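You operate a simulated robot arm through the tools that you are given. There is no shell and no other tool. Be economical: measure what you need, move in short steps, check, and stop when the job is done.

The job below is to be done with a simulated two-armed robot. You get a single attempt, and the scene is never put back.

## Task
Pick up the long carton that says "film" from the top of the steel chest with one hand, pass it to the other hand and put it on the bottom shelf of the filter rack. Set down upright: long carton.

The check looks at the end state, three seconds after you hand in, the way a careful person would. Anything else that was tipped, shoved, dropped, spilled or broken makes it a failure.

## Robot
Two 7-joint arms with two-finger parallel grippers on one trunk, on a base that drives. Base frame: it is fixed to the floor where the robot stands at the start and does not move with it; the origin is under the middle of the robot, x ahead of it, y to its left, z up. Lengths are in m, angles in degrees, forces in N, time in s.
The left shoulder is at the start at [0.07, 0.176, 0.97], the right one opposite. With the tool pointing down near the work surface each hand reaches from about 0.3 to 0.74 m from the robot's upright axis, wherever it stands, measured 20 degrees to its own side. Places, roughly: bottom shelf of the filter rack [-2, 1.2, 0.4]. Payload 3.43 kg a hand.
The TCP of each hand is the grasp point between the finger pads, 0.03 m short of the fingertips. In the tool frame z runs along the fingers and y along their closing line. The gripper opens to 0.094 m. The fingers are 0.028 m wide and 0.01 m thick; the gripper's body (0.05 by 0.096 m) begins 0.055 m behind the TCP.
Orientation is told as [roll, pitch, yaw] about the base's x, y, z axes, in that order, counted from this pose: with the fingers straight down and closing along the base's y, the tool's x points along the base's -x, its y along +y and its z along -z.

## Interface
- The arms move only by the tool move_arm. It takes "left_commands", "right_commands" or both (then of equal length, played together; a hand with none holds still); each is a list of rows, each an object of numbers (a shift or turn left out is 0, a gripper value left out holds the last): "rx", "ry", "rz": the turn, a rotation vector about the tool's x, y, z in degrees; "x", "y", "z": the shift along the tool's x, y, z in m; "jaw": the gripper command, from -1 (shut) to 1 (fully open), values between in proportion. In form: [{"rx": .., "ry": .., "rz": .., "x": .., "y": .., "z": .., "jaw": ..}, ...]. A call has 1 to 12 rows; each row shifts and turns the commanded pose from where the row before left it, along the tool's axes as they then stand. Each row takes 0.2 s and may step no farther than 0.05 m and 8.6 degrees from the row before; otherwise, or with a gripper value out of range, the whole call is refused. A pose out of reach is approached as far as the arm can. The call stops where the force on the tool passes 40 N (or 10 N more than at its start, if that is more) or the arm is blocked; 0.2 s more then pass. The fingers move at their own pace (about 0.153 m/s each) and stop on an object; they squeeze with about 40 N. The grip force told is the motor's: it shows also when the fingers shut on nothing. Time passes only in rows, and 0.2 s behind the last, so rows that do not move let the fingers close. The reply holds the time, the measured pose of the TCP, the force on the tool along the base axes, the opening and the grip force, in the units named above and with some noise, with the torque about the TCP (base axes, N m) and any sound that the robot's microphone picked up.
- Cameras (640 x 400 px; columns grow to the right, rows downward): "scene" is now at [0.1322, -0.0042, 1.2751]; the picture's right is [-0.05, -1.00, -0.00], its down [-0.70, 0.04, -0.71] and it looks along [0.71, -0.04, -0.70] (base axes); focal length 265 px, centre (320, 200). "left" rides on the left gripper at [0.076, -0.014, -0.103] in its tool frame; the picture's right is [0.18, 0.98, 0.00], its down [-0.75, 0.14, -0.64] and it looks along [-0.63, 0.12, 0.77] (tool axes); focal length 243 px, centre (320, 200). "right" rides on the right gripper at [0.076, 0.014, -0.102] in its tool frame; the picture's right is [-0.18, 0.98, 0.00], its down [-0.75, -0.14, -0.64] and it looks along [-0.63, -0.12, 0.77] (tool axes); focal length 243 px, centre (320, 200).
- get_image(camera): a new picture of that camera. The clock stands still meanwhile.
- move_column(by): slides the trunk up (or, below 0, down) by that many m; the arms and the scene camera ride with it, the base frame stays. It gives what a move gives, with no picture.
- drive_base(legs): drives the robot by 1 to 6 legs, each [ahead, turn to the left] in m and degrees, along the robot's own axes; the way and the turn of a leg run together, so that a leg with both is an arc; at most 1.5 m and 180 degrees a leg. The arms and the cameras ride along, it lands a little off, and it stops where it bumps. It gives what a move gives.
- pan_tilt(pan, tilt): turns the head with the scene camera to pan (to the left, within 86 degrees either way) and tilt (down, from -29 to 69), counted from straight ahead of the robot. It gives what a move gives.
- measure_at(camera, pixels): there is no depth. For up to 12 entries [column, row, z] of the newest picture of that camera ("zoom" is the newest enlarged one), the place [x, y] in the base frame at which the ray of that pixel passes the height z, good to about 0.002 m. The clock stands still meanwhile.
- close_up(camera, box): a new picture of the part [left, top, right, bottom] of that camera's present view, enlarged. The clock stands still meanwhile.
- finish_job(): hands the job in; it is judged then, once.

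Work in short steps. Measure before you move; look again where a grasp or a placing could have gone wrong, and mend it. You have 80 turns and 62 pictures in all, those below and enlarged ones among them. Open the grippers and draw the arms clear of the work before you hand the job in, unless the task says otherwise; then end with one line.

The tools are called after ">>>" as a command line: name --argument value ..., lists and objects as JSON in quotes. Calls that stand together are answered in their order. move_arm: Moves the arms, as the interface text tells. Its arguments: {"type":"object","properties":{"left_commands":{"type":"array","items":{"type":"object","properties":{"rx":{"type":"number"},"ry":{"type":"number"},"rz":{"type":"number"},"x":{"type":"number"},"y":{"type":"number"},"z":{"type":"number"},"jaw":{"type":"number"}}}},"right_commands":{"type":"array","items":{"type":"object","properties":{"rx":{"type":"number"},"ry":{"type":"number"},"rz":{"type":"number"},"x":{"type":"number"},"y":{"type":"number"},"z":{"type":"number"},"jaw":{"type":"number"}}}}},"required":[]} The other tools are called the same way: move_column (by) slides the trunk up or down; drive_base (legs) drives the base; pan_tilt (pan, tilt) turns the head that bears the scene camera; get_image (camera) takes a picture; measure_at (camera, pixels) gives the place at which the rays of pixels pass given heights; close_up (camera, box) takes an enlarged picture of a part of a camera's view; finish_job () hands the job in.

At the start:

```text
t: 0.0
left_tool_pos: [0.5534, 0.1184, 0.9908]
left_tool_rot: [0.0, 0.0, 0.0]
left_wrist_force: [-0.1, 0.9, 0.1]
left_wrist_torque: [0.01, 0.05, -0.03]
left_width: 0.0939
left_gripper_force: 0.1
right_tool_pos: [0.5183, -0.3187, 0.9537]
right_tool_rot: [0.0, 0.0, -0.1]
right_wrist_force: [-0.7, 0.4, -0.9]
right_wrist_torque: [-0.02, 0.0, 0.0]
right_width: 0.0939
right_gripper_force: 0.0
trunk travel left (down, up): [-0.55, 0.29]
robot x, y, heading: [0.0008, 0.0006, -0.0]
head pan, tilt: [-2.9, 44.6]
```

scene: 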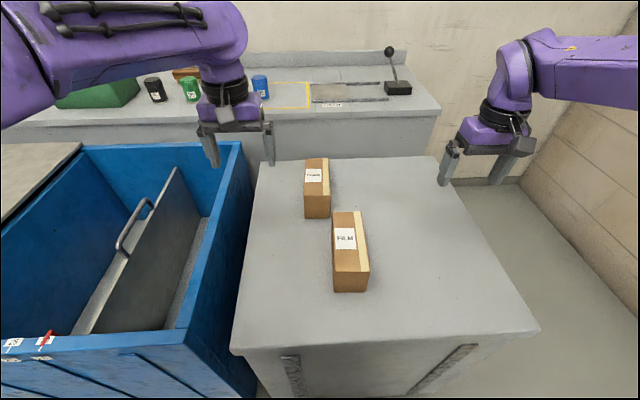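
right: 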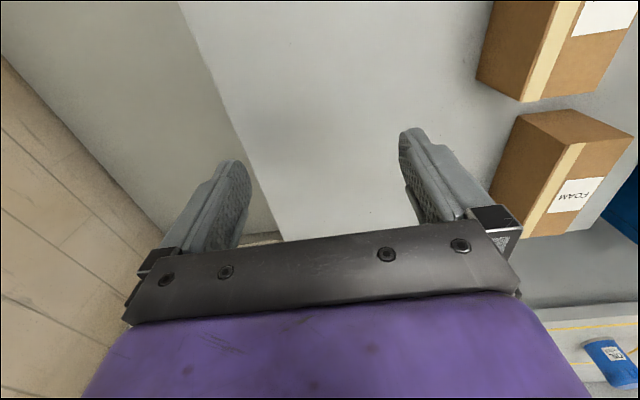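
left: 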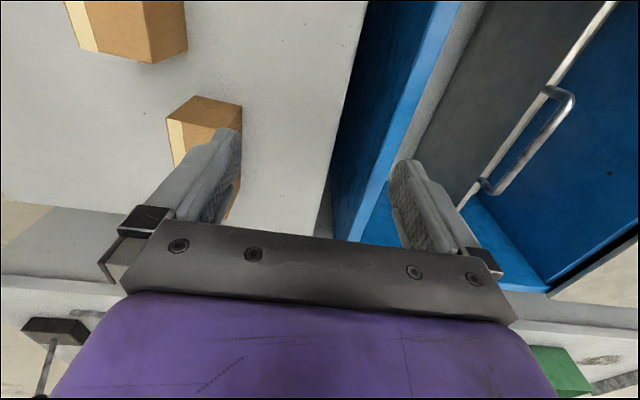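

The nearer carton (label at about 345,238) seems to say "FILM", the farther one (315,175) "FOAM". I enlarge to verify and to measure.

>>> close_up --camera "scene" --box '[270, 140, 430, 300]'

>>> measure_at --camera "scene" --pixels '[[334, 292, 0.72], [369, 292, 0.72], [335, 270, 0.79], [368, 270, 0.79], [333, 212, 0.79], [362, 210, 0.79], [305, 218, 0.72], [330, 218, 0.72], [538, 330, 0.72], [232, 348, 0.72], [438, 156, 0.72], [260, 158, 0.72]]'

```text
2.50 times, centred on (350, 220) of scene
```

zoom: 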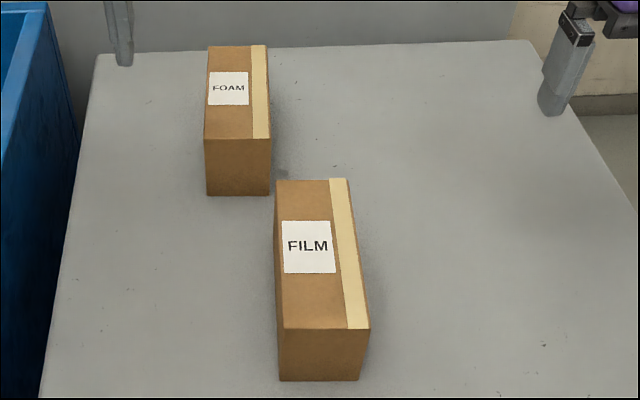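

```text
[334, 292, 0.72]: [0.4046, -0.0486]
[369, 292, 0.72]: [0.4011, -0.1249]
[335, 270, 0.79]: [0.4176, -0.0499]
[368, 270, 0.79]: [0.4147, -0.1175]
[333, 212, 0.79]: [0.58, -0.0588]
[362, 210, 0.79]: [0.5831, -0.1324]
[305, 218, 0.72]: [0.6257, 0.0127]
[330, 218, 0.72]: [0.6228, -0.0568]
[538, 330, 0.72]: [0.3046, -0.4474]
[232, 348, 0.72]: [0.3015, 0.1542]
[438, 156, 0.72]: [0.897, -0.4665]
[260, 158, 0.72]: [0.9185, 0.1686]
```

The near one is FILM, lying along x, about 0.175 × 0.07 × 0.085 m. Before choosing the grasp I look left/back toward the rack.

>>> pan_tilt --pan 86 --tilt 20

>>> get_image --camera "scene"

>>> measure_at --camera "zoom" --pixels '[[280, 380, 0.72], [358, 380, 0.72], [282, 328, 0.8], [370, 328, 0.8], [276, 180, 0.8], [346, 178, 0.8], [276, 180, 0.81], [282, 328, 0.81], [205, 138, 0.8], [271, 138, 0.8], [270, 195, 0.72], [207, 195, 0.72]]'

```text
t: 1.6
left_tool_pos: [0.5524, 0.1186, 0.9901]
left_tool_rot: [0.1, 0.0, 0.1]
left_wrist_force: [-0.1, 0.5, -0.1]
left_wrist_torque: [0.01, -0.02, 0.0]
left_width: 0.0941
left_gripper_force: 0.1
right_tool_pos: [0.5189, -0.3193, 0.9542]
right_tool_rot: [0.0, -0.1, 0.0]
right_wrist_force: [-0.2, -0.4, -0.7]
right_wrist_torque: [0.0, -0.02, -0.01]
right_width: 0.0941
right_gripper_force: 0.0
trunk travel left (down, up): [-0.55, 0.29]
robot x, y, heading: [0.0016, -0.0028, 0.2]
head pan, tilt: [85.9, 20.0]
```

```text
57 pictures are left
```

scene: 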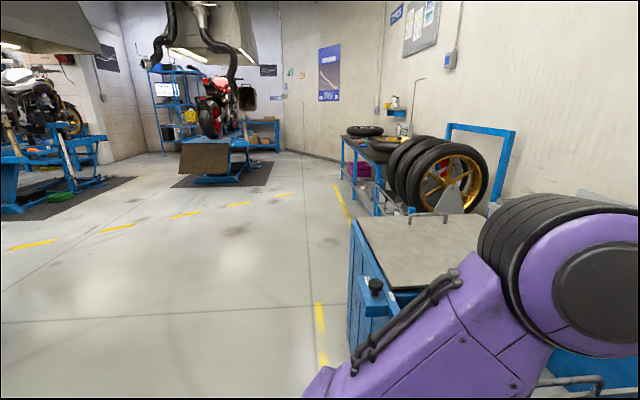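

```text
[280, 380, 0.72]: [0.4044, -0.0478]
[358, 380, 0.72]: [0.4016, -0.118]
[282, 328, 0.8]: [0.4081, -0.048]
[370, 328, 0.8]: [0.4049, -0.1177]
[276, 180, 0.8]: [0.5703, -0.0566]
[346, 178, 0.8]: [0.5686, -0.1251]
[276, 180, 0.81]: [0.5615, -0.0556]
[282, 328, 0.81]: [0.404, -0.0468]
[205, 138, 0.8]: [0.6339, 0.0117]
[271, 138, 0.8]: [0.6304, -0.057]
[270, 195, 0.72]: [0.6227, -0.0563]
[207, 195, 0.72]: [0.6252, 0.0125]
```

Carton FILM: centre about (0.485, -0.086), top ≈0.807, yaw ≈ -3°. The rack is out of view; I'll pick with the right hand a bit beyond the centre (x≈0.52), leaving the near end for the left. First I move above it.

>>> move_arm --right_commands '[{"y": 0.046, "jaw": 1}, {"y": 0.046}, {"y": 0.046}, {"y": 0.046}, {"y": 0.047}, {"z": 0.04, "rz": 3}, {"z": 0.04}]'

>>> pan_tilt --pan 0 --tilt 48

>>> get_image --camera "right"

>>> get_image --camera "scene"

```text
t: 3.2
left_tool_pos: [0.5527, 0.1178, 0.9912]
left_tool_rot: [-0.1, 0.1, -0.1]
left_wrist_force: [0.2, 0.1, 0.0]
left_wrist_torque: [-0.01, 0.02, -0.03]
left_width: 0.0938
left_gripper_force: 0.0
right_tool_pos: [0.5466, -0.1091, 0.901]
right_tool_rot: [-0.2, 0.4, -2.7]
right_wrist_force: [-1.4, 0.2, -0.6]
right_wrist_torque: [0.02, 0.01, 0.02]
right_width: 0.0941
right_gripper_force: 0.1
right hand out of reach, approached as far as the arm can: row 6, 7
trunk travel left (down, up): [-0.55, 0.29]
robot x, y, heading: [-0.0024, -0.0036, -0.1]
head pan, tilt: [85.9, 20.0]
```

```text
t: 4.8
left_tool_pos: [0.5518, 0.118, 0.9916]
left_tool_rot: [-0.1, 0.0, 0.0]
left_wrist_force: [-0.5, -0.2, -0.3]
left_wrist_torque: [0.04, 0.0, 0.01]
left_width: 0.094
left_gripper_force: 0.0
right_tool_pos: [0.5444, -0.1091, 0.8997]
right_tool_rot: [-0.1, 0.5, -2.6]
right_wrist_force: [0.2, -0.2, 0.1]
right_wrist_torque: [0.0, -0.01, 0.02]
right_width: 0.0938
right_gripper_force: 0.0
trunk travel left (down, up): [-0.55, 0.29]
robot x, y, heading: [0.0002, -0.007, -0.2]
head pan, tilt: [0.0, 48.0]
```

```text
56 pictures are left
```

right: 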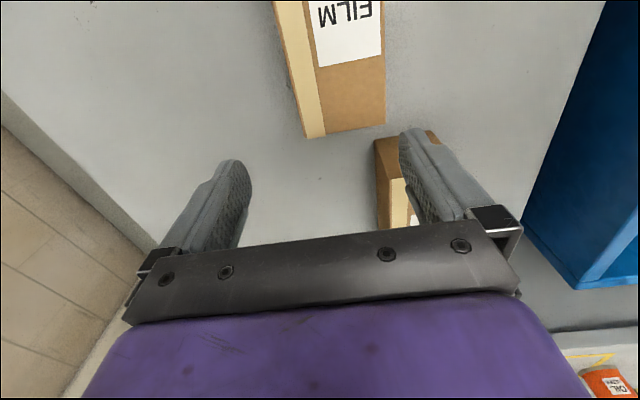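

```text
55 pictures are left
```

scene: 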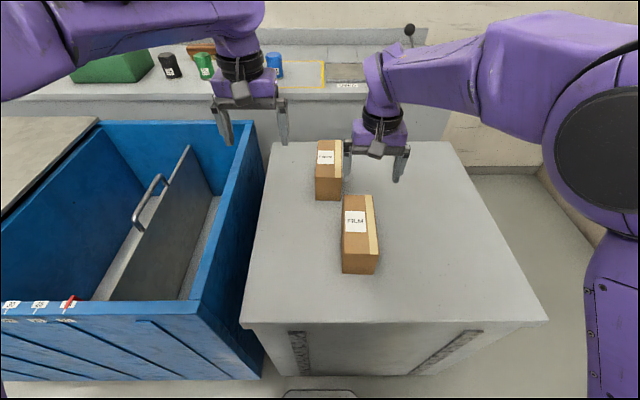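

The arm ran short of reach close to the midline (now at 0.545,-0.109,0.90). I back the base 0.1 m and turn 10° left so the carton lies ~20° to the right side; fingertips at 0.87 clear the cartons.

>>> drive_base --legs '[[-0.1, 0], [0, 10]]'

>>> get_image --camera "right"

>>> close_up --camera "scene" --box '[240, 80, 440, 280]'

```text
t: 6.7
left_tool_pos: [0.4218, 0.2139, 0.9908]
left_tool_rot: [0.0, 0.0, 10.0]
left_wrist_force: [-0.4, 0.1, -1.1]
left_wrist_torque: [-0.02, 0.0, 0.02]
left_width: 0.0937
left_gripper_force: 0.1
right_tool_pos: [0.4569, -0.0126, 0.901]
right_tool_rot: [-0.1, 0.4, 7.6]
right_wrist_force: [0.2, 0.2, 0.6]
right_wrist_torque: [0.0, 0.01, -0.01]
right_width: 0.0938
right_gripper_force: 0.1
trunk travel left (down, up): [-0.55, 0.29]
robot x, y, heading: [-0.1009, -0.0051, 10.1]
head pan, tilt: [0.0, 48.0]
```

```text
54 pictures are left
```

right: 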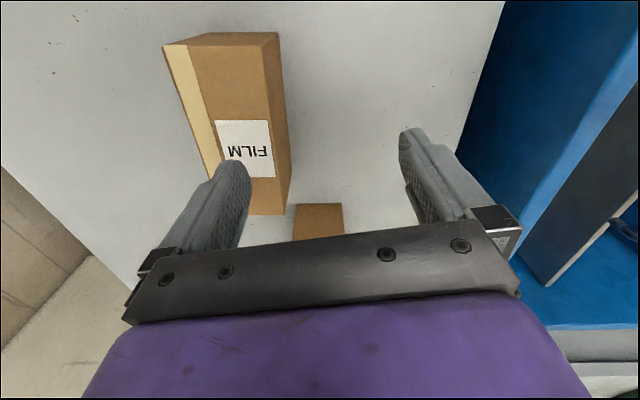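

```text
2.00 times, centred on (340, 180) of scene
```

zoom: 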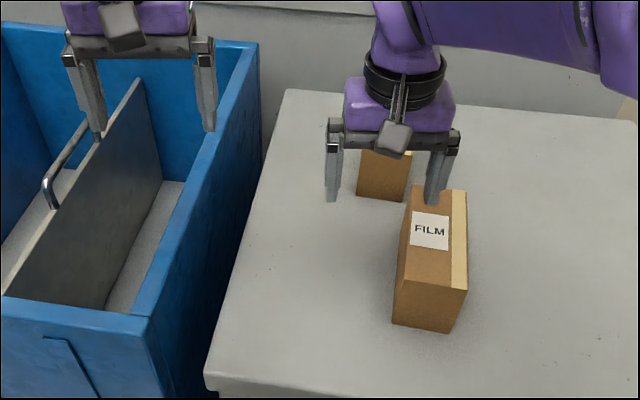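

The right hand now sits at (0.457,-0.013). I turn the yaw back to about -3° first and see which pose the command holds.

>>> move_arm --right_commands '[{"rz": 5.3}, {"rz": 5.3}, {}]'

>>> measure_at --camera "zoom" --pixels '[[392, 322, 0.72], [450, 333, 0.72], [398, 278, 0.807], [466, 290, 0.807], [467, 190, 0.807]]'

```text
t: 7.5
left_tool_pos: [0.4215, 0.2116, 0.9909]
left_tool_rot: [0.0, 0.0, 9.9]
left_wrist_force: [-1.0, 0.8, 0.5]
left_wrist_torque: [-0.01, 0.03, 0.0]
left_width: 0.094
left_gripper_force: 0.1
right_tool_pos: [0.4915, -0.0326, 0.9362]
right_tool_rot: [-0.4, 1.1, -2.7]
right_wrist_force: [0.0, -0.5, 0.2]
right_wrist_torque: [0.03, -0.01, 0.03]
right_width: 0.0939
right_gripper_force: 0.0
right hand out of reach, approached as far as the arm can: row 1, 2
trunk travel left (down, up): [-0.55, 0.29]
robot x, y, heading: [-0.0994, -0.0039, 10.2]
head pan, tilt: [0.0, 48.0]
```

```text
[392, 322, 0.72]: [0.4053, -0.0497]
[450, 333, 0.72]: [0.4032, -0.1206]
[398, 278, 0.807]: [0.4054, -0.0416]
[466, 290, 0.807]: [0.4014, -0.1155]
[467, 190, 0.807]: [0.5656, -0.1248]
```

Carton remeasure agrees (near edge x≈0.404, right edge y≈-0.118). I shift the hand toward (0.52,-0.088) at the present height.

>>> move_arm --right_commands '[{"x": -0.015, "y": -0.027}, {"x": -0.015, "y": -0.027}, {}]'

```text
t: 8.3
left_tool_pos: [0.4229, 0.2131, 0.9903]
left_tool_rot: [0.1, 0.0, 10.1]
left_wrist_force: [0.1, 0.5, 0.4]
left_wrist_torque: [-0.03, -0.02, 0.01]
left_width: 0.0939
left_gripper_force: 0.0
right_tool_pos: [0.5187, -0.0876, 0.9361]
right_tool_rot: [-0.2, 0.3, -3.0]
right_wrist_force: [0.7, 0.3, 0.2]
right_wrist_torque: [-0.03, 0.01, 0.02]
right_width: 0.0938
right_gripper_force: 0.0
trunk travel left (down, up): [-0.55, 0.29]
robot x, y, heading: [-0.0997, 0.0014, 10.0]
head pan, tilt: [0.0, 48.0]
```

Reached (0.519,-0.088,0.936). I lower to z≈0.85 (tips 0.82, still over the top) and look down.

>>> move_arm --right_commands '[{"z": 0.04}, {"z": 0.044}, {}]'

>>> get_image --camera "right"

```text
t: 9.1
left_tool_pos: [0.4229, 0.2142, 0.9913]
left_tool_rot: [-0.1, 0.0, 10.0]
left_wrist_force: [0.2, 0.0, -0.8]
left_wrist_torque: [0.03, -0.03, 0.0]
left_width: 0.0938
left_gripper_force: 0.1
right_tool_pos: [0.5249, -0.0941, 0.8609]
right_tool_rot: [-0.3, 0.5, -2.8]
right_wrist_force: [0.5, -0.1, -0.1]
right_wrist_torque: [0.0, -0.02, -0.01]
right_width: 0.0942
right_gripper_force: 0.0
right hand out of reach, approached as far as the arm can: row 2
trunk travel left (down, up): [-0.55, 0.29]
robot x, y, heading: [-0.1029, 0.0016, 10.2]
head pan, tilt: [0.0, 48.0]
```

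```text
52 pictures are left
```

right: 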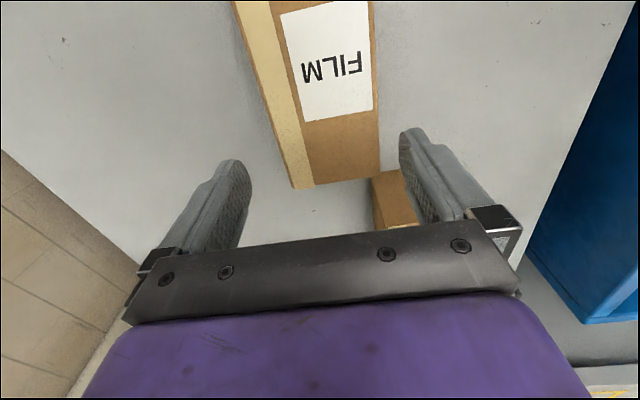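

The arm can't go lower here, but the trunk can: fingers straddle the carton (far end cols 288–380 between tips 240 and 405). I raise slightly to a reachable pose to re-centre, then will descend by column.

>>> move_arm --right_commands '[{"z": -0.03}, {}]'

```text
t: 9.7
left_tool_pos: [0.4238, 0.2132, 0.9906]
left_tool_rot: [0.0, 0.0, 10.0]
left_wrist_force: [0.4, 0.8, -1.1]
left_wrist_torque: [-0.02, 0.02, 0.04]
left_width: 0.0942
left_gripper_force: 0.1
right_tool_pos: [0.5256, -0.0937, 0.8914]
right_tool_rot: [-0.2, 0.4, -3.0]
right_wrist_force: [0.2, 0.4, -0.1]
right_wrist_torque: [0.03, -0.02, 0.03]
right_width: 0.0943
right_gripper_force: 0.0
trunk travel left (down, up): [-0.55, 0.29]
robot x, y, heading: [-0.099, -0.0031, 10.1]
head pan, tilt: [0.0, 48.0]
```

Commands follow the reached pose. I centre by +5 mm in y and lift the left hand 0.12 m so that it stays clear of the bin when the column comes down.

>>> move_arm --right_commands '[{"x": 0.005, "y": 0.005}, {}, {}]' --left_commands '[{"z": -0.04}, {"z": -0.04}, {"z": -0.04}]'

>>> move_column --by -0.06

>>> get_image --camera "right"

```text
t: 10.5
left_tool_pos: [0.4223, 0.2114, 1.107]
left_tool_rot: [0.1, -0.1, 10.0]
left_wrist_force: [-0.5, 0.1, 0.3]
left_wrist_torque: [0.0, -0.02, 0.0]
left_width: 0.0941
left_gripper_force: 0.1
right_tool_pos: [0.5195, -0.0889, 0.8901]
right_tool_rot: [-0.3, 0.4, -3.2]
right_wrist_force: [-0.5, 0.3, 0.0]
right_wrist_torque: [0.03, -0.01, 0.0]
right_width: 0.094
right_gripper_force: 0.0
trunk travel left (down, up): [-0.55, 0.29]
robot x, y, heading: [-0.1003, -0.0014, 10.0]
head pan, tilt: [0.0, 48.0]
```

```text
t: 11.5
left_tool_pos: [0.4214, 0.2118, 1.0499]
left_tool_rot: [0.0, 0.0, 10.0]
left_wrist_force: [0.4, 0.3, -0.5]
left_wrist_torque: [-0.02, -0.01, 0.01]
left_width: 0.094
left_gripper_force: 0.0
right_tool_pos: [0.52, -0.089, 0.8299]
right_tool_rot: [-0.2, 0.3, -3.1]
right_wrist_force: [-0.3, 0.4, -0.7]
right_wrist_torque: [0.01, 0.0, 0.01]
right_width: 0.0939
right_gripper_force: 0.1
trunk travel left (down, up): [-0.49, 0.35]
robot x, y, heading: [-0.0982, -0.0017, 9.8]
head pan, tilt: [0.0, 48.0]
```

```text
51 pictures are left
```

right: 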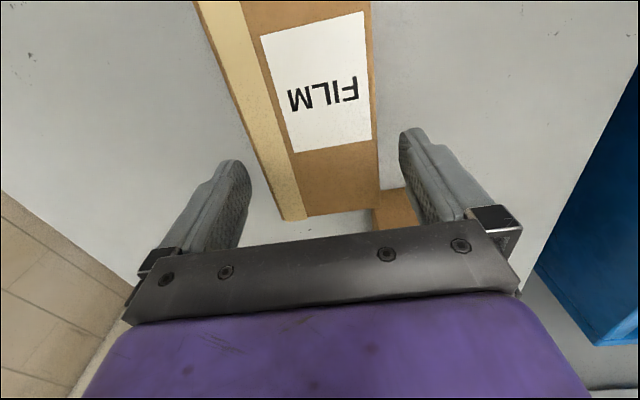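

Tips are just at the carton's top edge level; left gap ≈12 px, right gap ≈26 px, so I shift 4 mm to -y and lower the column further to TCP z≈0.77.

>>> move_arm --right_commands '[{"y": -0.004}, {}]'

>>> move_column --by -0.06

>>> get_image --camera "right"

```text
t: 12.1
left_tool_pos: [0.4223, 0.211, 1.0472]
left_tool_rot: [0.0, 0.0, 10.0]
left_wrist_force: [-0.1, -0.5, 0.8]
left_wrist_torque: [-0.01, 0.03, -0.03]
left_width: 0.094
left_gripper_force: 0.0
right_tool_pos: [0.5203, -0.0918, 0.8309]
right_tool_rot: [-0.2, 0.4, -3.2]
right_wrist_force: [0.5, -0.4, -0.4]
right_wrist_torque: [0.04, 0.04, 0.01]
right_width: 0.0938
right_gripper_force: 0.0
trunk travel left (down, up): [-0.49, 0.35]
robot x, y, heading: [-0.101, -0.0006, 10.2]
head pan, tilt: [0.0, 48.0]
```

```text
t: 13.1
left_tool_pos: [0.4227, 0.2112, 0.9897]
left_tool_rot: [0.0, -0.1, 9.9]
left_wrist_force: [0.2, -0.1, 0.0]
left_wrist_torque: [-0.01, -0.01, 0.0]
left_width: 0.0938
left_gripper_force: 0.0
right_tool_pos: [0.5193, -0.0917, 0.7703]
right_tool_rot: [-0.3, 0.4, -3.1]
right_wrist_force: [0.2, 0.1, 1.0]
right_wrist_torque: [-0.04, 0.02, -0.01]
right_width: 0.0941
right_gripper_force: 0.1
trunk travel left (down, up): [-0.43, 0.41]
robot x, y, heading: [-0.0985, -0.0019, 10.3]
head pan, tilt: [0.0, 48.0]
```

```text
50 pictures are left
```

right: 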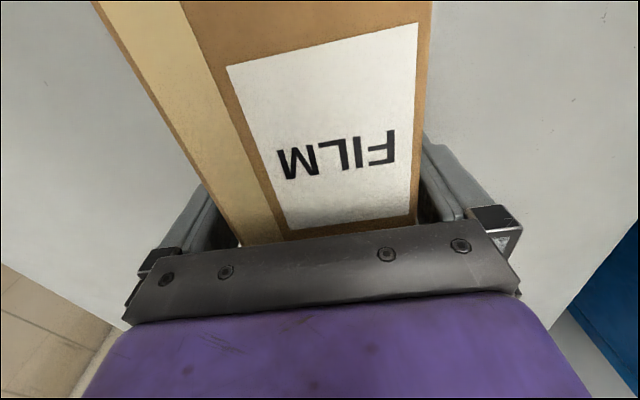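

The carton sits between the fingers with no contact force. I close, then lift a little with the column to feel the weight.

>>> move_arm --right_commands '[{"jaw": -1}, {}, {}, {}]'

>>> move_column --by 0.03

>>> get_image --camera "scene"

```text
t: 14.1
left_tool_pos: [0.4217, 0.2111, 0.9877]
left_tool_rot: [0.0, -0.1, 10.0]
left_wrist_force: [0.6, 0.2, 0.4]
left_wrist_torque: [0.01, 0.01, 0.0]
left_width: 0.0937
left_gripper_force: 0.0
right_tool_pos: [0.5207, -0.0923, 0.7712]
right_tool_rot: [-0.3, 0.6, -3.1]
right_wrist_force: [0.6, 0.9, 3.6]
right_wrist_torque: [0.37, 0.14, -0.06]
right_width: 0.0742
right_gripper_force: 40.6
trunk travel left (down, up): [-0.43, 0.41]
robot x, y, heading: [-0.0954, 0.0016, 9.9]
head pan, tilt: [0.0, 48.0]
```

```text
t: 14.8
left_tool_pos: [0.4227, 0.2111, 1.0172]
left_tool_rot: [0.0, 0.1, 9.9]
left_wrist_force: [0.7, 0.1, 0.1]
left_wrist_torque: [-0.04, -0.01, 0.0]
left_width: 0.0941
left_gripper_force: 0.1
right_tool_pos: [0.5207, -0.0938, 0.7992]
right_tool_rot: [-0.2, 0.5, -3.2]
right_wrist_force: [-0.7, -0.1, -3.9]
right_wrist_torque: [-0.02, -0.14, 0.01]
right_width: 0.074
right_gripper_force: 40.8
trunk travel left (down, up): [-0.46, 0.38]
robot x, y, heading: [-0.1016, -0.0025, 10.0]
head pan, tilt: [0.0, 48.0]
```

```text
49 pictures are left
```

scene: 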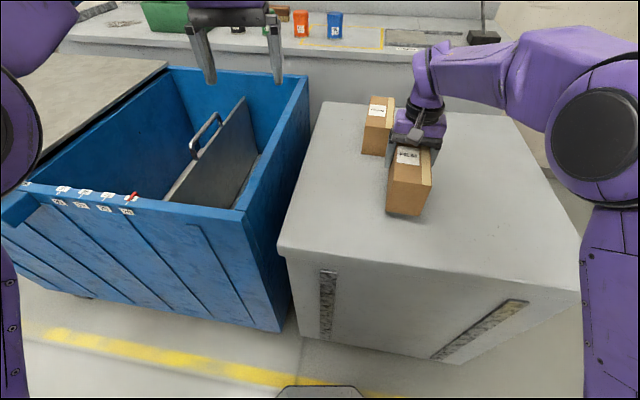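

Carton held (≈4 N, width 0.074, small torque). I raise the column clear, then back away and turn toward the rack.

>>> move_column --by 0.15

>>> drive_base --legs '[[-0.5, 0], [0, 100]]'

>>> pan_tilt --pan 30 --tilt 30

>>> get_image --camera "scene"

```text
t: 16.6
left_tool_pos: [0.4235, 0.2126, 1.1681]
left_tool_rot: [-0.1, 0.1, 10.0]
left_wrist_force: [-0.2, 0.2, 0.1]
left_wrist_torque: [0.0, 0.0, 0.01]
left_width: 0.0939
left_gripper_force: 0.0
right_tool_pos: [0.5199, -0.0925, 0.9505]
right_tool_rot: [-0.2, 0.5, -3.1]
right_wrist_force: [-0.4, -0.2, -5.0]
right_wrist_torque: [-0.02, -0.19, -0.03]
right_width: 0.0741
right_gripper_force: 39.6
trunk travel left (down, up): [-0.61, 0.23]
robot x, y, heading: [-0.0974, 0.0024, 10.1]
head pan, tilt: [0.0, 48.0]
```

```text
t: 23.7
left_tool_pos: [-0.8851, 0.3864, 1.168]
left_tool_rot: [0.1, -0.1, 110.6]
left_wrist_force: [-0.4, -1.0, 0.2]
left_wrist_torque: [-0.03, 0.03, -0.03]
left_width: 0.0945
left_gripper_force: 0.0
right_tool_pos: [-0.6036, 0.5377, 0.9501]
right_tool_rot: [-0.2, 0.4, 97.3]
right_wrist_force: [-0.5, -1.3, -3.3]
right_wrist_torque: [0.18, 0.02, 0.0]
right_width: 0.0742
right_gripper_force: 39.7
trunk travel left (down, up): [-0.61, 0.23]
robot x, y, heading: [-0.5846, -0.0877, 110.4]
head pan, tilt: [0.0, 48.0]
```

```text
t: 24.6
left_tool_pos: [-0.8858, 0.3879, 1.1679]
left_tool_rot: [0.0, 0.0, 110.4]
left_wrist_force: [0.0, -0.2, -0.4]
left_wrist_torque: [-0.06, 0.01, 0.03]
left_width: 0.0939
left_gripper_force: 0.2
right_tool_pos: [-0.6039, 0.5387, 0.9501]
right_tool_rot: [-0.1, 0.5, 97.2]
right_wrist_force: [0.5, -0.4, -3.7]
right_wrist_torque: [0.17, 0.02, -0.03]
right_width: 0.0739
right_gripper_force: 40.1
trunk travel left (down, up): [-0.61, 0.23]
robot x, y, heading: [-0.5789, -0.0871, 110.3]
head pan, tilt: [30.0, 30.0]
```

```text
48 pictures are left
```

scene: 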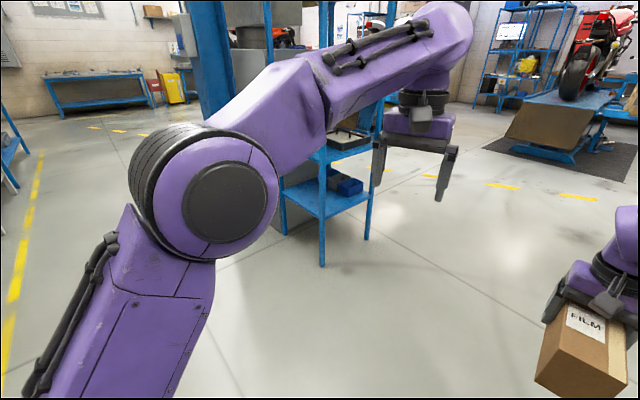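

The blue rack is behind the left arm (shelf around 320,200). I turn 28° more so it is straight ahead between the arms.

>>> drive_base --legs '[[0, 28]]'

>>> pan_tilt --pan 0 --tilt 30

>>> get_image --camera "scene"

```text
t: 26.4
left_tool_pos: [-1.0726, 0.1891, 1.1681]
left_tool_rot: [0.0, 0.0, 138.5]
left_wrist_force: [0.1, 0.0, -0.2]
left_wrist_torque: [0.01, -0.02, -0.05]
left_width: 0.094
left_gripper_force: 0.0
right_tool_pos: [-0.8952, 0.4559, 0.9506]
right_tool_rot: [-0.2, 0.4, 125.2]
right_wrist_force: [1.0, 0.0, -3.6]
right_wrist_torque: [0.15, 0.09, -0.02]
right_width: 0.0742
right_gripper_force: 39.6
trunk travel left (down, up): [-0.61, 0.23]
robot x, y, heading: [-0.581, -0.0879, 138.4]
head pan, tilt: [30.0, 30.0]
```

```text
t: 27.4
left_tool_pos: [-1.0731, 0.1881, 1.1668]
left_tool_rot: [0.0, 0.0, 138.5]
left_wrist_force: [-0.2, 0.4, 0.5]
left_wrist_torque: [0.02, -0.03, 0.0]
left_width: 0.0939
left_gripper_force: 0.0
right_tool_pos: [-0.8951, 0.4541, 0.9498]
right_tool_rot: [-0.2, 0.4, 125.3]
right_wrist_force: [-0.7, 0.8, -4.1]
right_wrist_torque: [0.13, 0.1, 0.0]
right_width: 0.0741
right_gripper_force: 40.3
trunk travel left (down, up): [-0.61, 0.23]
robot x, y, heading: [-0.5803, -0.0888, 138.5]
head pan, tilt: [0.0, 30.0]
```

```text
47 pictures are left
```

scene: 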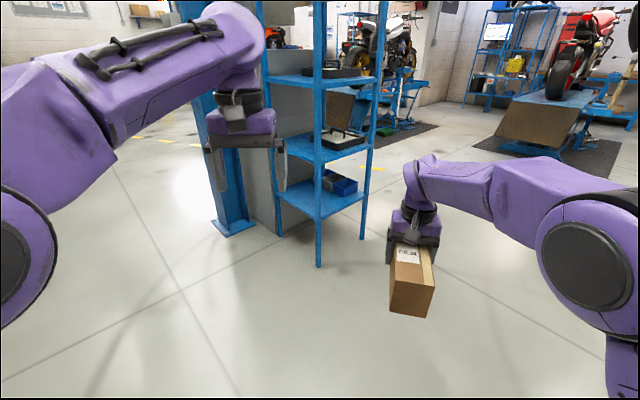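

>>> close_up --camera "scene" --box '[200, 20, 420, 270]'

```text
1.60 times, centred on (310, 145) of scene
```

zoom: 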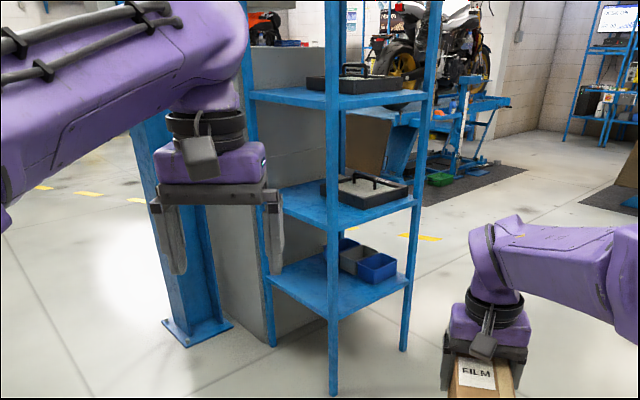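

I see the bottom shelf: near post at (333,390 foot), left post (272,345), right post (404,350), blue/grey bins on its back part. I measure posts and shelf.

>>> measure_at --camera "zoom" --pixels '[[333, 393, 0.0], [272, 345, 0.0], [404, 350, 0.0], [333, 318, 0.4], [267, 281, 0.4], [410, 281, 0.4], [360, 283, 0.4], [397, 278, 0.4], [333, 236, 0.75], [418, 207, 0.75], [333, 105, 1.1], [425, 98, 1.1]]'

```text
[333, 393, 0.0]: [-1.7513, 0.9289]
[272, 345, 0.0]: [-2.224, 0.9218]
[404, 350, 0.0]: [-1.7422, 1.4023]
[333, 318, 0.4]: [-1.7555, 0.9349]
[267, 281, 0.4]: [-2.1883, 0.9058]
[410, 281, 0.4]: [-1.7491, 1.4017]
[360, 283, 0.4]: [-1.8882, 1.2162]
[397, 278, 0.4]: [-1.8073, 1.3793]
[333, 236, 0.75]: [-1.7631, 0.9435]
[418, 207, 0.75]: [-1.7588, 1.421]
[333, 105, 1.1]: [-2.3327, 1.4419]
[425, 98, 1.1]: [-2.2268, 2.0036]
```

The rack spans x −2.2…−1.75, y 0.93…1.40, shelf at z≈0.40 with ≈0.33 m clearance; bins occupy the part y>1.2. The left hand should therefore end holding the carton's rear end with fingers sloped ~45° forward. I bring the carton forward of the body turned −30°, and slope the left hand.

>>> move_arm --right_commands '[{"x": -0.007, "y": 0.035, "z": -0.02}, {"x": -0.007, "y": 0.035, "z": -0.02}, {"x": -0.007, "y": 0.035, "z": -0.01}, {"rz": 8.5}, {"rz": 8.5}, {}, {}, {}, {}, {}]' --left_commands '[{"rz": 7.5}, {"rz": 7.5}, {"rz": 7.5}, {"rz": 7.5}, {"ry": -7.5}, {"ry": -7.5}, {"ry": -7.5}, {"ry": -7.5}, {"ry": -7.5}, {"ry": -7.5}]'

>>> get_image --camera "scene"

```text
t: 29.6
left_tool_pos: [-1.0743, 0.189, 1.169]
left_tool_rot: [0.0, -45.2, 108.4]
left_wrist_force: [-0.2, -0.4, -1.1]
left_wrist_torque: [0.0, -0.01, -0.04]
left_width: 0.094
left_gripper_force: 0.0
right_tool_pos: [-1.003, 0.4088, 1.0343]
right_tool_rot: [-0.4, 0.4, 109.2]
right_wrist_force: [0.7, 0.4, -4.5]
right_wrist_torque: [0.21, 0.04, 0.01]
right_width: 0.0741
right_gripper_force: 39.9
right hand out of reach, approached as far as the arm can: row 4, 5
trunk travel left (down, up): [-0.61, 0.23]
robot x, y, heading: [-0.5808, -0.0878, 138.4]
head pan, tilt: [0.0, 30.0]
```

```text
45 pictures are left
```

scene: 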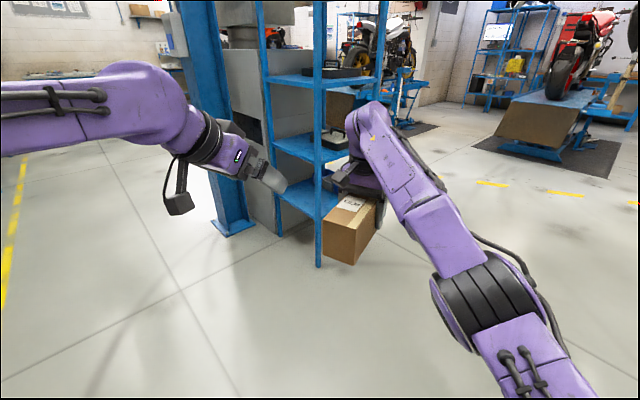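

Right TCP is now (-1.003,0.409,1.034), yaw 109°; left at yaw 108°, sloped 45°. The carton's rear-end grasp point is (-0.978,0.337,1.03). I move left to a point 0.14 m back along its approach line and look.

>>> move_arm --left_commands '[{"x": 0.008, "y": -0.0463, "z": 0.012}, {"x": 0.007, "y": -0.0463, "z": 0.012}, {"x": 0.007, "y": -0.0463, "z": 0.011}, {}]'

>>> get_image --camera "left"

>>> get_image --camera "scene"

```text
t: 30.6
left_tool_pos: [-0.9433, 0.2412, 1.1279]
left_tool_rot: [-0.1, -45.0, 108.5]
left_wrist_force: [-1.1, 0.6, -0.7]
left_wrist_torque: [0.03, 0.0, 0.01]
left_width: 0.094
left_gripper_force: 0.1
right_tool_pos: [-1.0027, 0.4078, 1.0346]
right_tool_rot: [-0.3, 0.4, 109.2]
right_wrist_force: [0.4, 0.6, -3.9]
right_wrist_torque: [0.15, 0.02, -0.01]
right_width: 0.0744
right_gripper_force: 39.9
trunk travel left (down, up): [-0.61, 0.23]
robot x, y, heading: [-0.5816, -0.0881, 138.7]
head pan, tilt: [0.0, 30.0]
```

```text
44 pictures are left
```

left: 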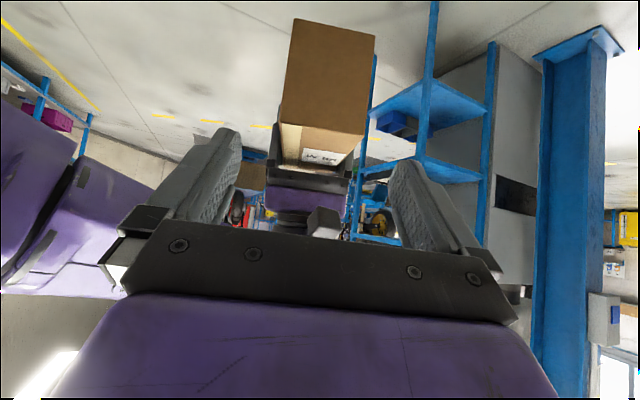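

```text
43 pictures are left
```

scene: 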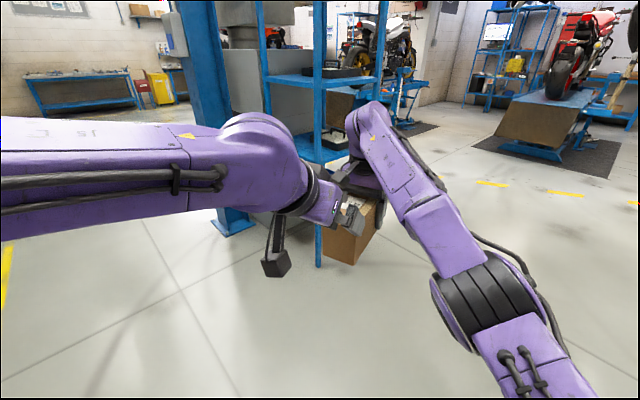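

The projection matches the plan laterally (carton end's top edge mid at 321,128), but at 45° the left wrist would come near the right hand's camera. I flatten the left hand to ~20° below horizontal at a point 0.14 m back.

>>> move_arm --left_commands '[{"x": 0.029, "z": 0.004}, {"x": 0.029, "z": 0.004}, {"ry": -8.33}, {"ry": -8.33}, {"ry": -8.33}, {}]'

>>> get_image --camera "left"

```text
t: 32.0
left_tool_pos: [-0.9318, 0.2087, 1.0813]
left_tool_rot: [0.1, -70.0, 108.3]
left_wrist_force: [-0.3, 0.6, 0.4]
left_wrist_torque: [-0.01, -0.05, 0.04]
left_width: 0.0939
left_gripper_force: 0.1
right_tool_pos: [-1.0014, 0.408, 1.0356]
right_tool_rot: [-0.3, 0.4, 109.3]
right_wrist_force: [0.7, -0.4, -4.7]
right_wrist_torque: [0.15, 0.03, 0.0]
right_width: 0.0742
right_gripper_force: 39.7
trunk travel left (down, up): [-0.61, 0.23]
robot x, y, heading: [-0.5815, -0.0876, 138.3]
head pan, tilt: [0.0, 30.0]
```

```text
42 pictures are left
```

left: 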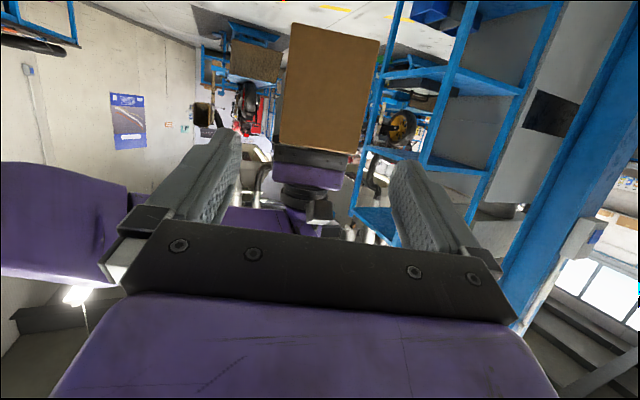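

Carton end face (cols 281–377) is centred between the fingers. I advance 0.1 m first with a 1° yaw trim.

>>> move_arm --left_commands '[{"rx": -0.94, "rz": -0.34, "y": 0.002, "z": 0.03}, {"z": 0.035}, {"z": 0.035}, {}]'

>>> get_image --camera "left"

>>> close_up --camera "scene" --box '[240, 100, 440, 290]'

```text
t: 33.0
left_tool_pos: [-0.9671, 0.2957, 1.0482]
left_tool_rot: [0.1, -70.0, 109.3]
left_wrist_force: [-0.4, -0.1, -0.1]
left_wrist_torque: [-0.01, 0.05, 0.04]
left_width: 0.0941
left_gripper_force: 0.1
right_tool_pos: [-1.002, 0.4083, 1.0346]
right_tool_rot: [-0.3, 0.4, 109.3]
right_wrist_force: [0.0, 0.3, -4.4]
right_wrist_torque: [0.16, 0.06, 0.01]
right_width: 0.0739
right_gripper_force: 39.8
trunk travel left (down, up): [-0.61, 0.23]
robot x, y, heading: [-0.5833, -0.0841, 138.8]
head pan, tilt: [0.0, 30.0]
```

```text
41 pictures are left
```

left: 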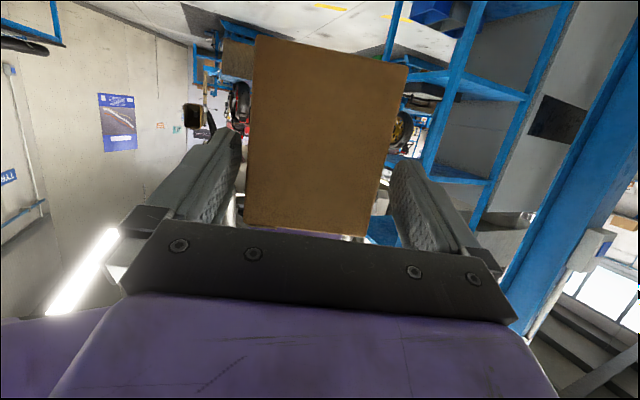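

```text
2.11 times, centred on (340, 195) of scene
```

zoom: 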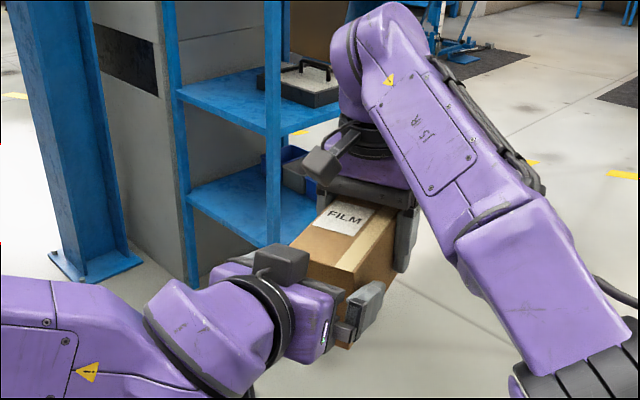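

No contact and well aligned. One dark block near (322,227) sits close to the carton; I enlarge to see what it is before advancing.

>>> close_up --camera "scene" --box '[290, 190, 390, 260]'

```text
5.71 times, centred on (340, 225) of scene
```

zoom: 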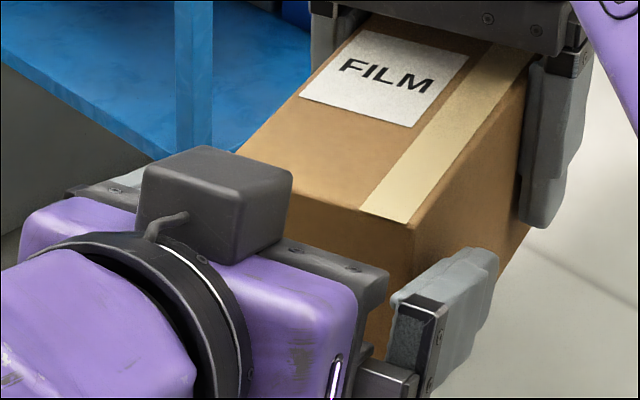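

The block on top of the left hand is its own housing, clear by ~2 cm of the right camera if I advance ~0.034 m more. I do so and close the left gripper.

>>> move_arm --left_commands '[{"z": 0.017}, {"z": 0.017}, {"jaw": -1}, {}, {}, {}]'

>>> close_up --camera "scene" --box '[270, 130, 410, 270]'

```text
t: 34.4
left_tool_pos: [-0.9751, 0.329, 1.0358]
left_tool_rot: [-0.2, -69.9, 109.3]
left_wrist_force: [32.2, -9.9, 1.9]
left_wrist_torque: [0.63, -0.09, -0.83]
left_width: 0.0744
left_gripper_force: 40.0
right_tool_pos: [-1.003, 0.409, 1.0342]
right_tool_rot: [-0.3, 0.5, 109.2]
right_wrist_force: [-31.4, 10.1, -7.1]
right_wrist_torque: [-0.35, 0.09, -1.45]
right_width: 0.0739
right_gripper_force: 40.3
trunk travel left (down, up): [-0.61, 0.23]
robot x, y, heading: [-0.5863, -0.0887, 138.5]
head pan, tilt: [0.0, 30.0]
```

```text
2.86 times, centred on (340, 200) of scene
```

zoom: 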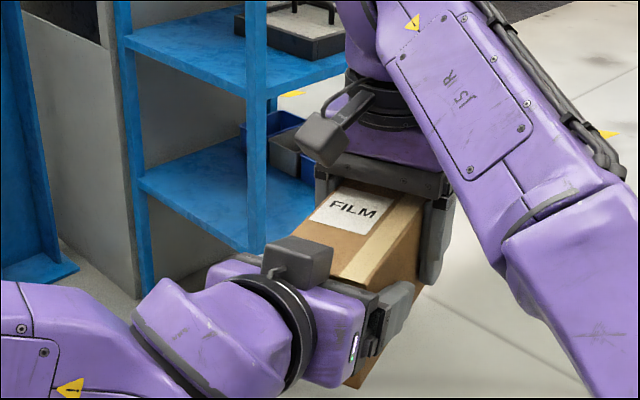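

Both hold, but 33 N of lateral strain exists. I relieve it by nudging the left hand in −y.

>>> move_arm --left_commands '[{"y": -0.003}, {}]'

```text
t: 35.0
left_tool_pos: [-0.9748, 0.3273, 1.0359]
left_tool_rot: [0.1, -70.1, 109.5]
left_wrist_force: [16.3, -1.0, 1.7]
left_wrist_torque: [-0.27, -0.3, -2.09]
left_width: 0.0742
left_gripper_force: 39.8
right_tool_pos: [-1.0018, 0.4092, 1.0339]
right_tool_rot: [-0.4, 0.4, 109.3]
right_wrist_force: [-16.5, 1.5, -6.3]
right_wrist_torque: [0.57, 0.37, 0.75]
right_width: 0.0742
right_gripper_force: 40.0
trunk travel left (down, up): [-0.61, 0.23]
robot x, y, heading: [-0.5814, -0.0907, 138.4]
head pan, tilt: [0.0, 30.0]
```

Strain halved to 16 N; one more nudge of the same size, then open the right hand.

>>> move_arm --left_commands '[{"y": -0.003}, {}]'

>>> move_arm --right_commands '[{"jaw": 1}, {}, {}]'

>>> close_up --camera "scene" --box '[270, 130, 410, 270]'

```text
t: 35.6
left_tool_pos: [-0.9742, 0.3303, 1.0364]
left_tool_rot: [0.1, -70.0, 109.9]
left_wrist_force: [-8.2, 1.3, 0.1]
left_wrist_torque: [0.38, -0.35, -1.06]
left_width: 0.0743
left_gripper_force: 40.1
right_tool_pos: [-1.0019, 0.4097, 1.034]
right_tool_rot: [-0.2, 0.5, 109.1]
right_wrist_force: [7.7, -1.2, -3.3]
right_wrist_torque: [-0.32, 0.42, 1.66]
right_width: 0.0743
right_gripper_force: 40.1
trunk travel left (down, up): [-0.61, 0.23]
robot x, y, heading: [-0.5848, -0.0902, 138.4]
head pan, tilt: [0.0, 30.0]
```

```text
t: 36.4
left_tool_pos: [-0.9702, 0.3309, 1.0364]
left_tool_rot: [0.1, -70.0, 109.5]
left_wrist_force: [-0.5, -0.3, -0.4]
left_wrist_torque: [-0.19, -0.03, -0.02]
left_width: 0.0741
left_gripper_force: 40.2
right_tool_pos: [-1.0017, 0.4093, 1.0337]
right_tool_rot: [-0.3, 0.4, 109.2]
right_wrist_force: [0.1, 0.0, 0.0]
right_wrist_torque: [0.02, 0.02, 0.06]
right_width: 0.0941
right_gripper_force: 0.0
trunk travel left (down, up): [-0.61, 0.23]
robot x, y, heading: [-0.5839, -0.0855, 138.5]
head pan, tilt: [0.0, 30.0]
```

```text
2.86 times, centred on (340, 200) of scene
```

zoom: 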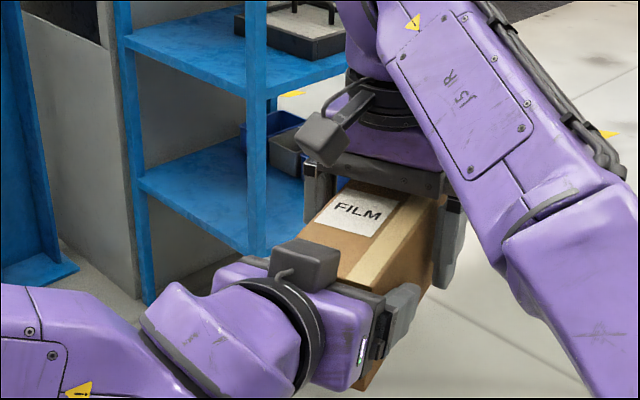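

The left hand holds it. I raise the right hand straight up off the carton.

>>> move_arm --right_commands '[{"z": -0.03}, {"z": -0.04}, {"z": -0.04}, {"z": -0.02}, {"y": -0.05}, {"y": -0.05}, {"y": -0.05}, {}]'

>>> get_image --camera "scene"

```text
t: 38.2
left_tool_pos: [-0.9726, 0.3294, 1.0352]
left_tool_rot: [-0.3, -69.9, 109.6]
left_wrist_force: [-0.4, -0.1, -3.7]
left_wrist_torque: [-0.16, -0.06, -0.01]
left_width: 0.0743
left_gripper_force: 40.2
right_tool_pos: [-0.8303, 0.449, 1.1221]
right_tool_rot: [-0.4, 0.4, 108.4]
right_wrist_force: [-0.2, 0.5, -0.3]
right_wrist_torque: [0.01, -0.04, 0.03]
right_width: 0.0938
right_gripper_force: 0.0
right hand out of reach, approached as far as the arm can: row 1, 2, 3, 4
trunk travel left (down, up): [-0.61, 0.23]
robot x, y, heading: [-0.5814, -0.0881, 138.3]
head pan, tilt: [0.0, 30.0]
```

```text
36 pictures are left
```

scene: 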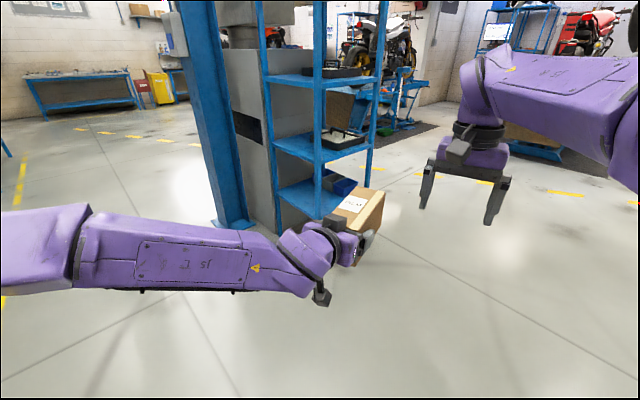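

Carton is in the left hand (−3.7 N). I swing the left hand to point straight ahead (yaw +29° rel.) and shift left, and tuck the right hand back so it stays clear of the rack post later.

>>> move_arm --left_commands '[{"rx": -6.81, "rz": -2.48}, {"rx": -6.81, "rz": -2.48}, {"rx": -6.81, "rz": -2.48}, {"rx": -6.81, "rz": -2.48}, {"y": 0.04}, {"y": 0.04}, {"y": 0.04}, {"y": 0.03}]' --right_commands '[{"rz": -7.5}, {"rz": -7.5}, {"rz": -7.5}, {"rz": -7.5}, {"x": 0.045, "y": -0.025}, {"x": 0.045, "y": -0.025}, {"x": 0.045, "y": -0.025}, {"x": 0.045, "y": -0.025}]'

>>> get_image --camera "scene"

```text
refused: row 5 steps farther than a row can; nothing moved
```

```text
35 pictures are left
```

scene: 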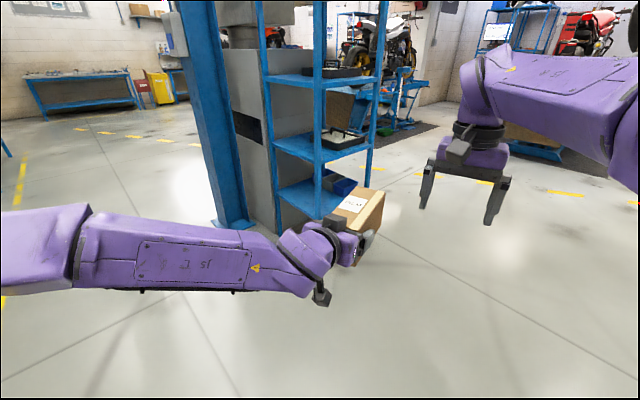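

The right step was over 0.05 m; I repeat with smaller ones.

>>> move_arm --left_commands '[{"rx": -6.81, "rz": -2.48}, {"rx": -6.81, "rz": -2.48}, {"rx": -6.81, "rz": -2.48}, {"rx": -6.81, "rz": -2.48}, {"y": 0.04}, {"y": 0.04}, {"y": 0.04}, {"y": 0.03}]' --right_commands '[{"rz": -7.5}, {"rz": -7.5}, {"rz": -7.5}, {"rz": -7.5}, {"x": 0.042, "y": -0.025}, {"x": 0.042, "y": -0.025}, {"x": 0.042, "y": -0.025}, {"x": 0.042, "y": -0.025}]'

>>> get_image --camera "scene"

```text
t: 40.0
left_tool_pos: [-1.0707, 0.2141, 1.0351]
left_tool_rot: [-0.2, -70.2, 138.6]
left_wrist_force: [-0.7, 0.2, -4.2]
left_wrist_torque: [-0.13, -0.15, -0.05]
left_width: 0.074
left_gripper_force: 40.0
right_tool_pos: [-0.6342, 0.4073, 1.1281]
right_tool_rot: [-0.1, 0.3, 138.5]
right_wrist_force: [0.2, -0.8, -0.2]
right_wrist_torque: [0.04, 0.03, -0.02]
right_width: 0.094
right_gripper_force: 0.1
trunk travel left (down, up): [-0.61, 0.23]
robot x, y, heading: [-0.5791, -0.0838, 138.3]
head pan, tilt: [0.0, 30.0]
```

```text
34 pictures are left
```

scene: 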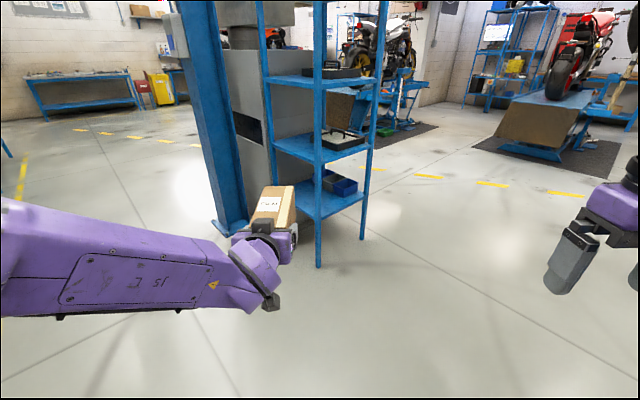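

Left hand points ahead at (0.566,0.10) in the robot's frame. I drive to a standoff around (-0.9,1.17) facing the rack's open +x side.

>>> drive_base --legs '[[0, -34], [1.295, 0], [0, 75.6]]'

>>> get_image --camera "scene"

```text
t: 51.5
left_tool_pos: [-1.4837, 1.0576, 1.034]
left_tool_rot: [0.1, -70.0, -177.5]
left_wrist_force: [0.3, -0.1, -3.5]
left_wrist_torque: [-0.01, -0.23, 0.0]
left_width: 0.0742
left_gripper_force: 40.3
right_tool_pos: [-1.3034, 1.4996, 1.1276]
right_tool_rot: [-0.1, 0.5, -177.7]
right_wrist_force: [0.4, -0.3, 0.7]
right_wrist_torque: [-0.01, 0.0, -0.02]
right_width: 0.0939
right_gripper_force: 0.1
trunk travel left (down, up): [-0.61, 0.23]
robot x, y, heading: [-0.9178, 1.1803, -177.3]
head pan, tilt: [0.0, 30.0]
```

```text
33 pictures are left
```

scene: 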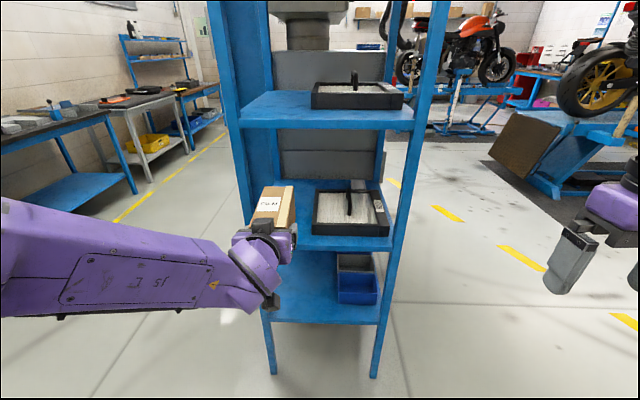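

The rack faces me; bins are on the right of the bottom shelf, free room on the left. I trim the heading −2.5° and lower the column 0.55 m (in free air before the rack).

>>> drive_base --legs '[[0, -2.6]]'

>>> move_column --by -0.545

>>> get_image --camera "scene"

>>> get_image --camera "left"

```text
t: 52.3
left_tool_pos: [-1.4876, 1.0827, 1.0341]
left_tool_rot: [-0.1, -69.9, 179.9]
left_wrist_force: [0.0, 1.3, -4.0]
left_wrist_torque: [0.02, -0.23, 0.0]
left_width: 0.0741
left_gripper_force: 40.3
right_tool_pos: [-1.2874, 1.516, 1.1272]
right_tool_rot: [0.0, 0.5, 179.5]
right_wrist_force: [0.0, 0.6, 0.0]
right_wrist_torque: [0.01, 0.0, 0.01]
right_width: 0.0942
right_gripper_force: 0.0
trunk travel left (down, up): [-0.61, 0.23]
robot x, y, heading: [-0.919, 1.1773, 179.9]
head pan, tilt: [0.0, 30.0]
```

```text
refused: -0.545 is not a number from -0.4 to 0.4
```

```text
32 pictures are left
```

scene: 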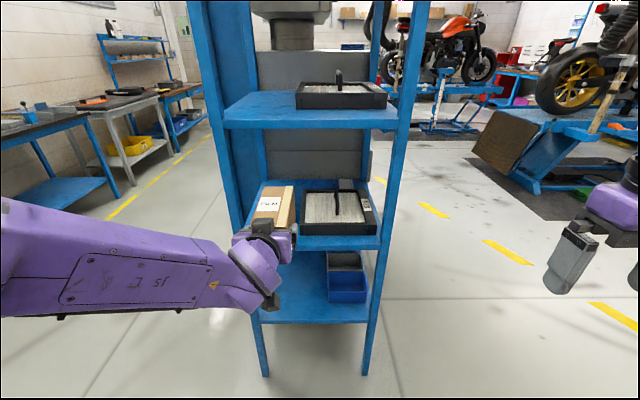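

```text
31 pictures are left
```

left: 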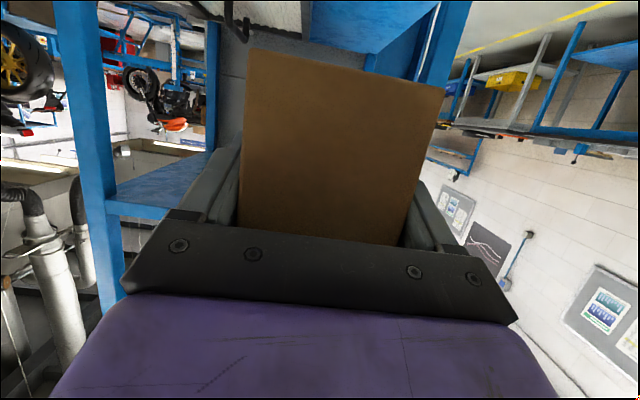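

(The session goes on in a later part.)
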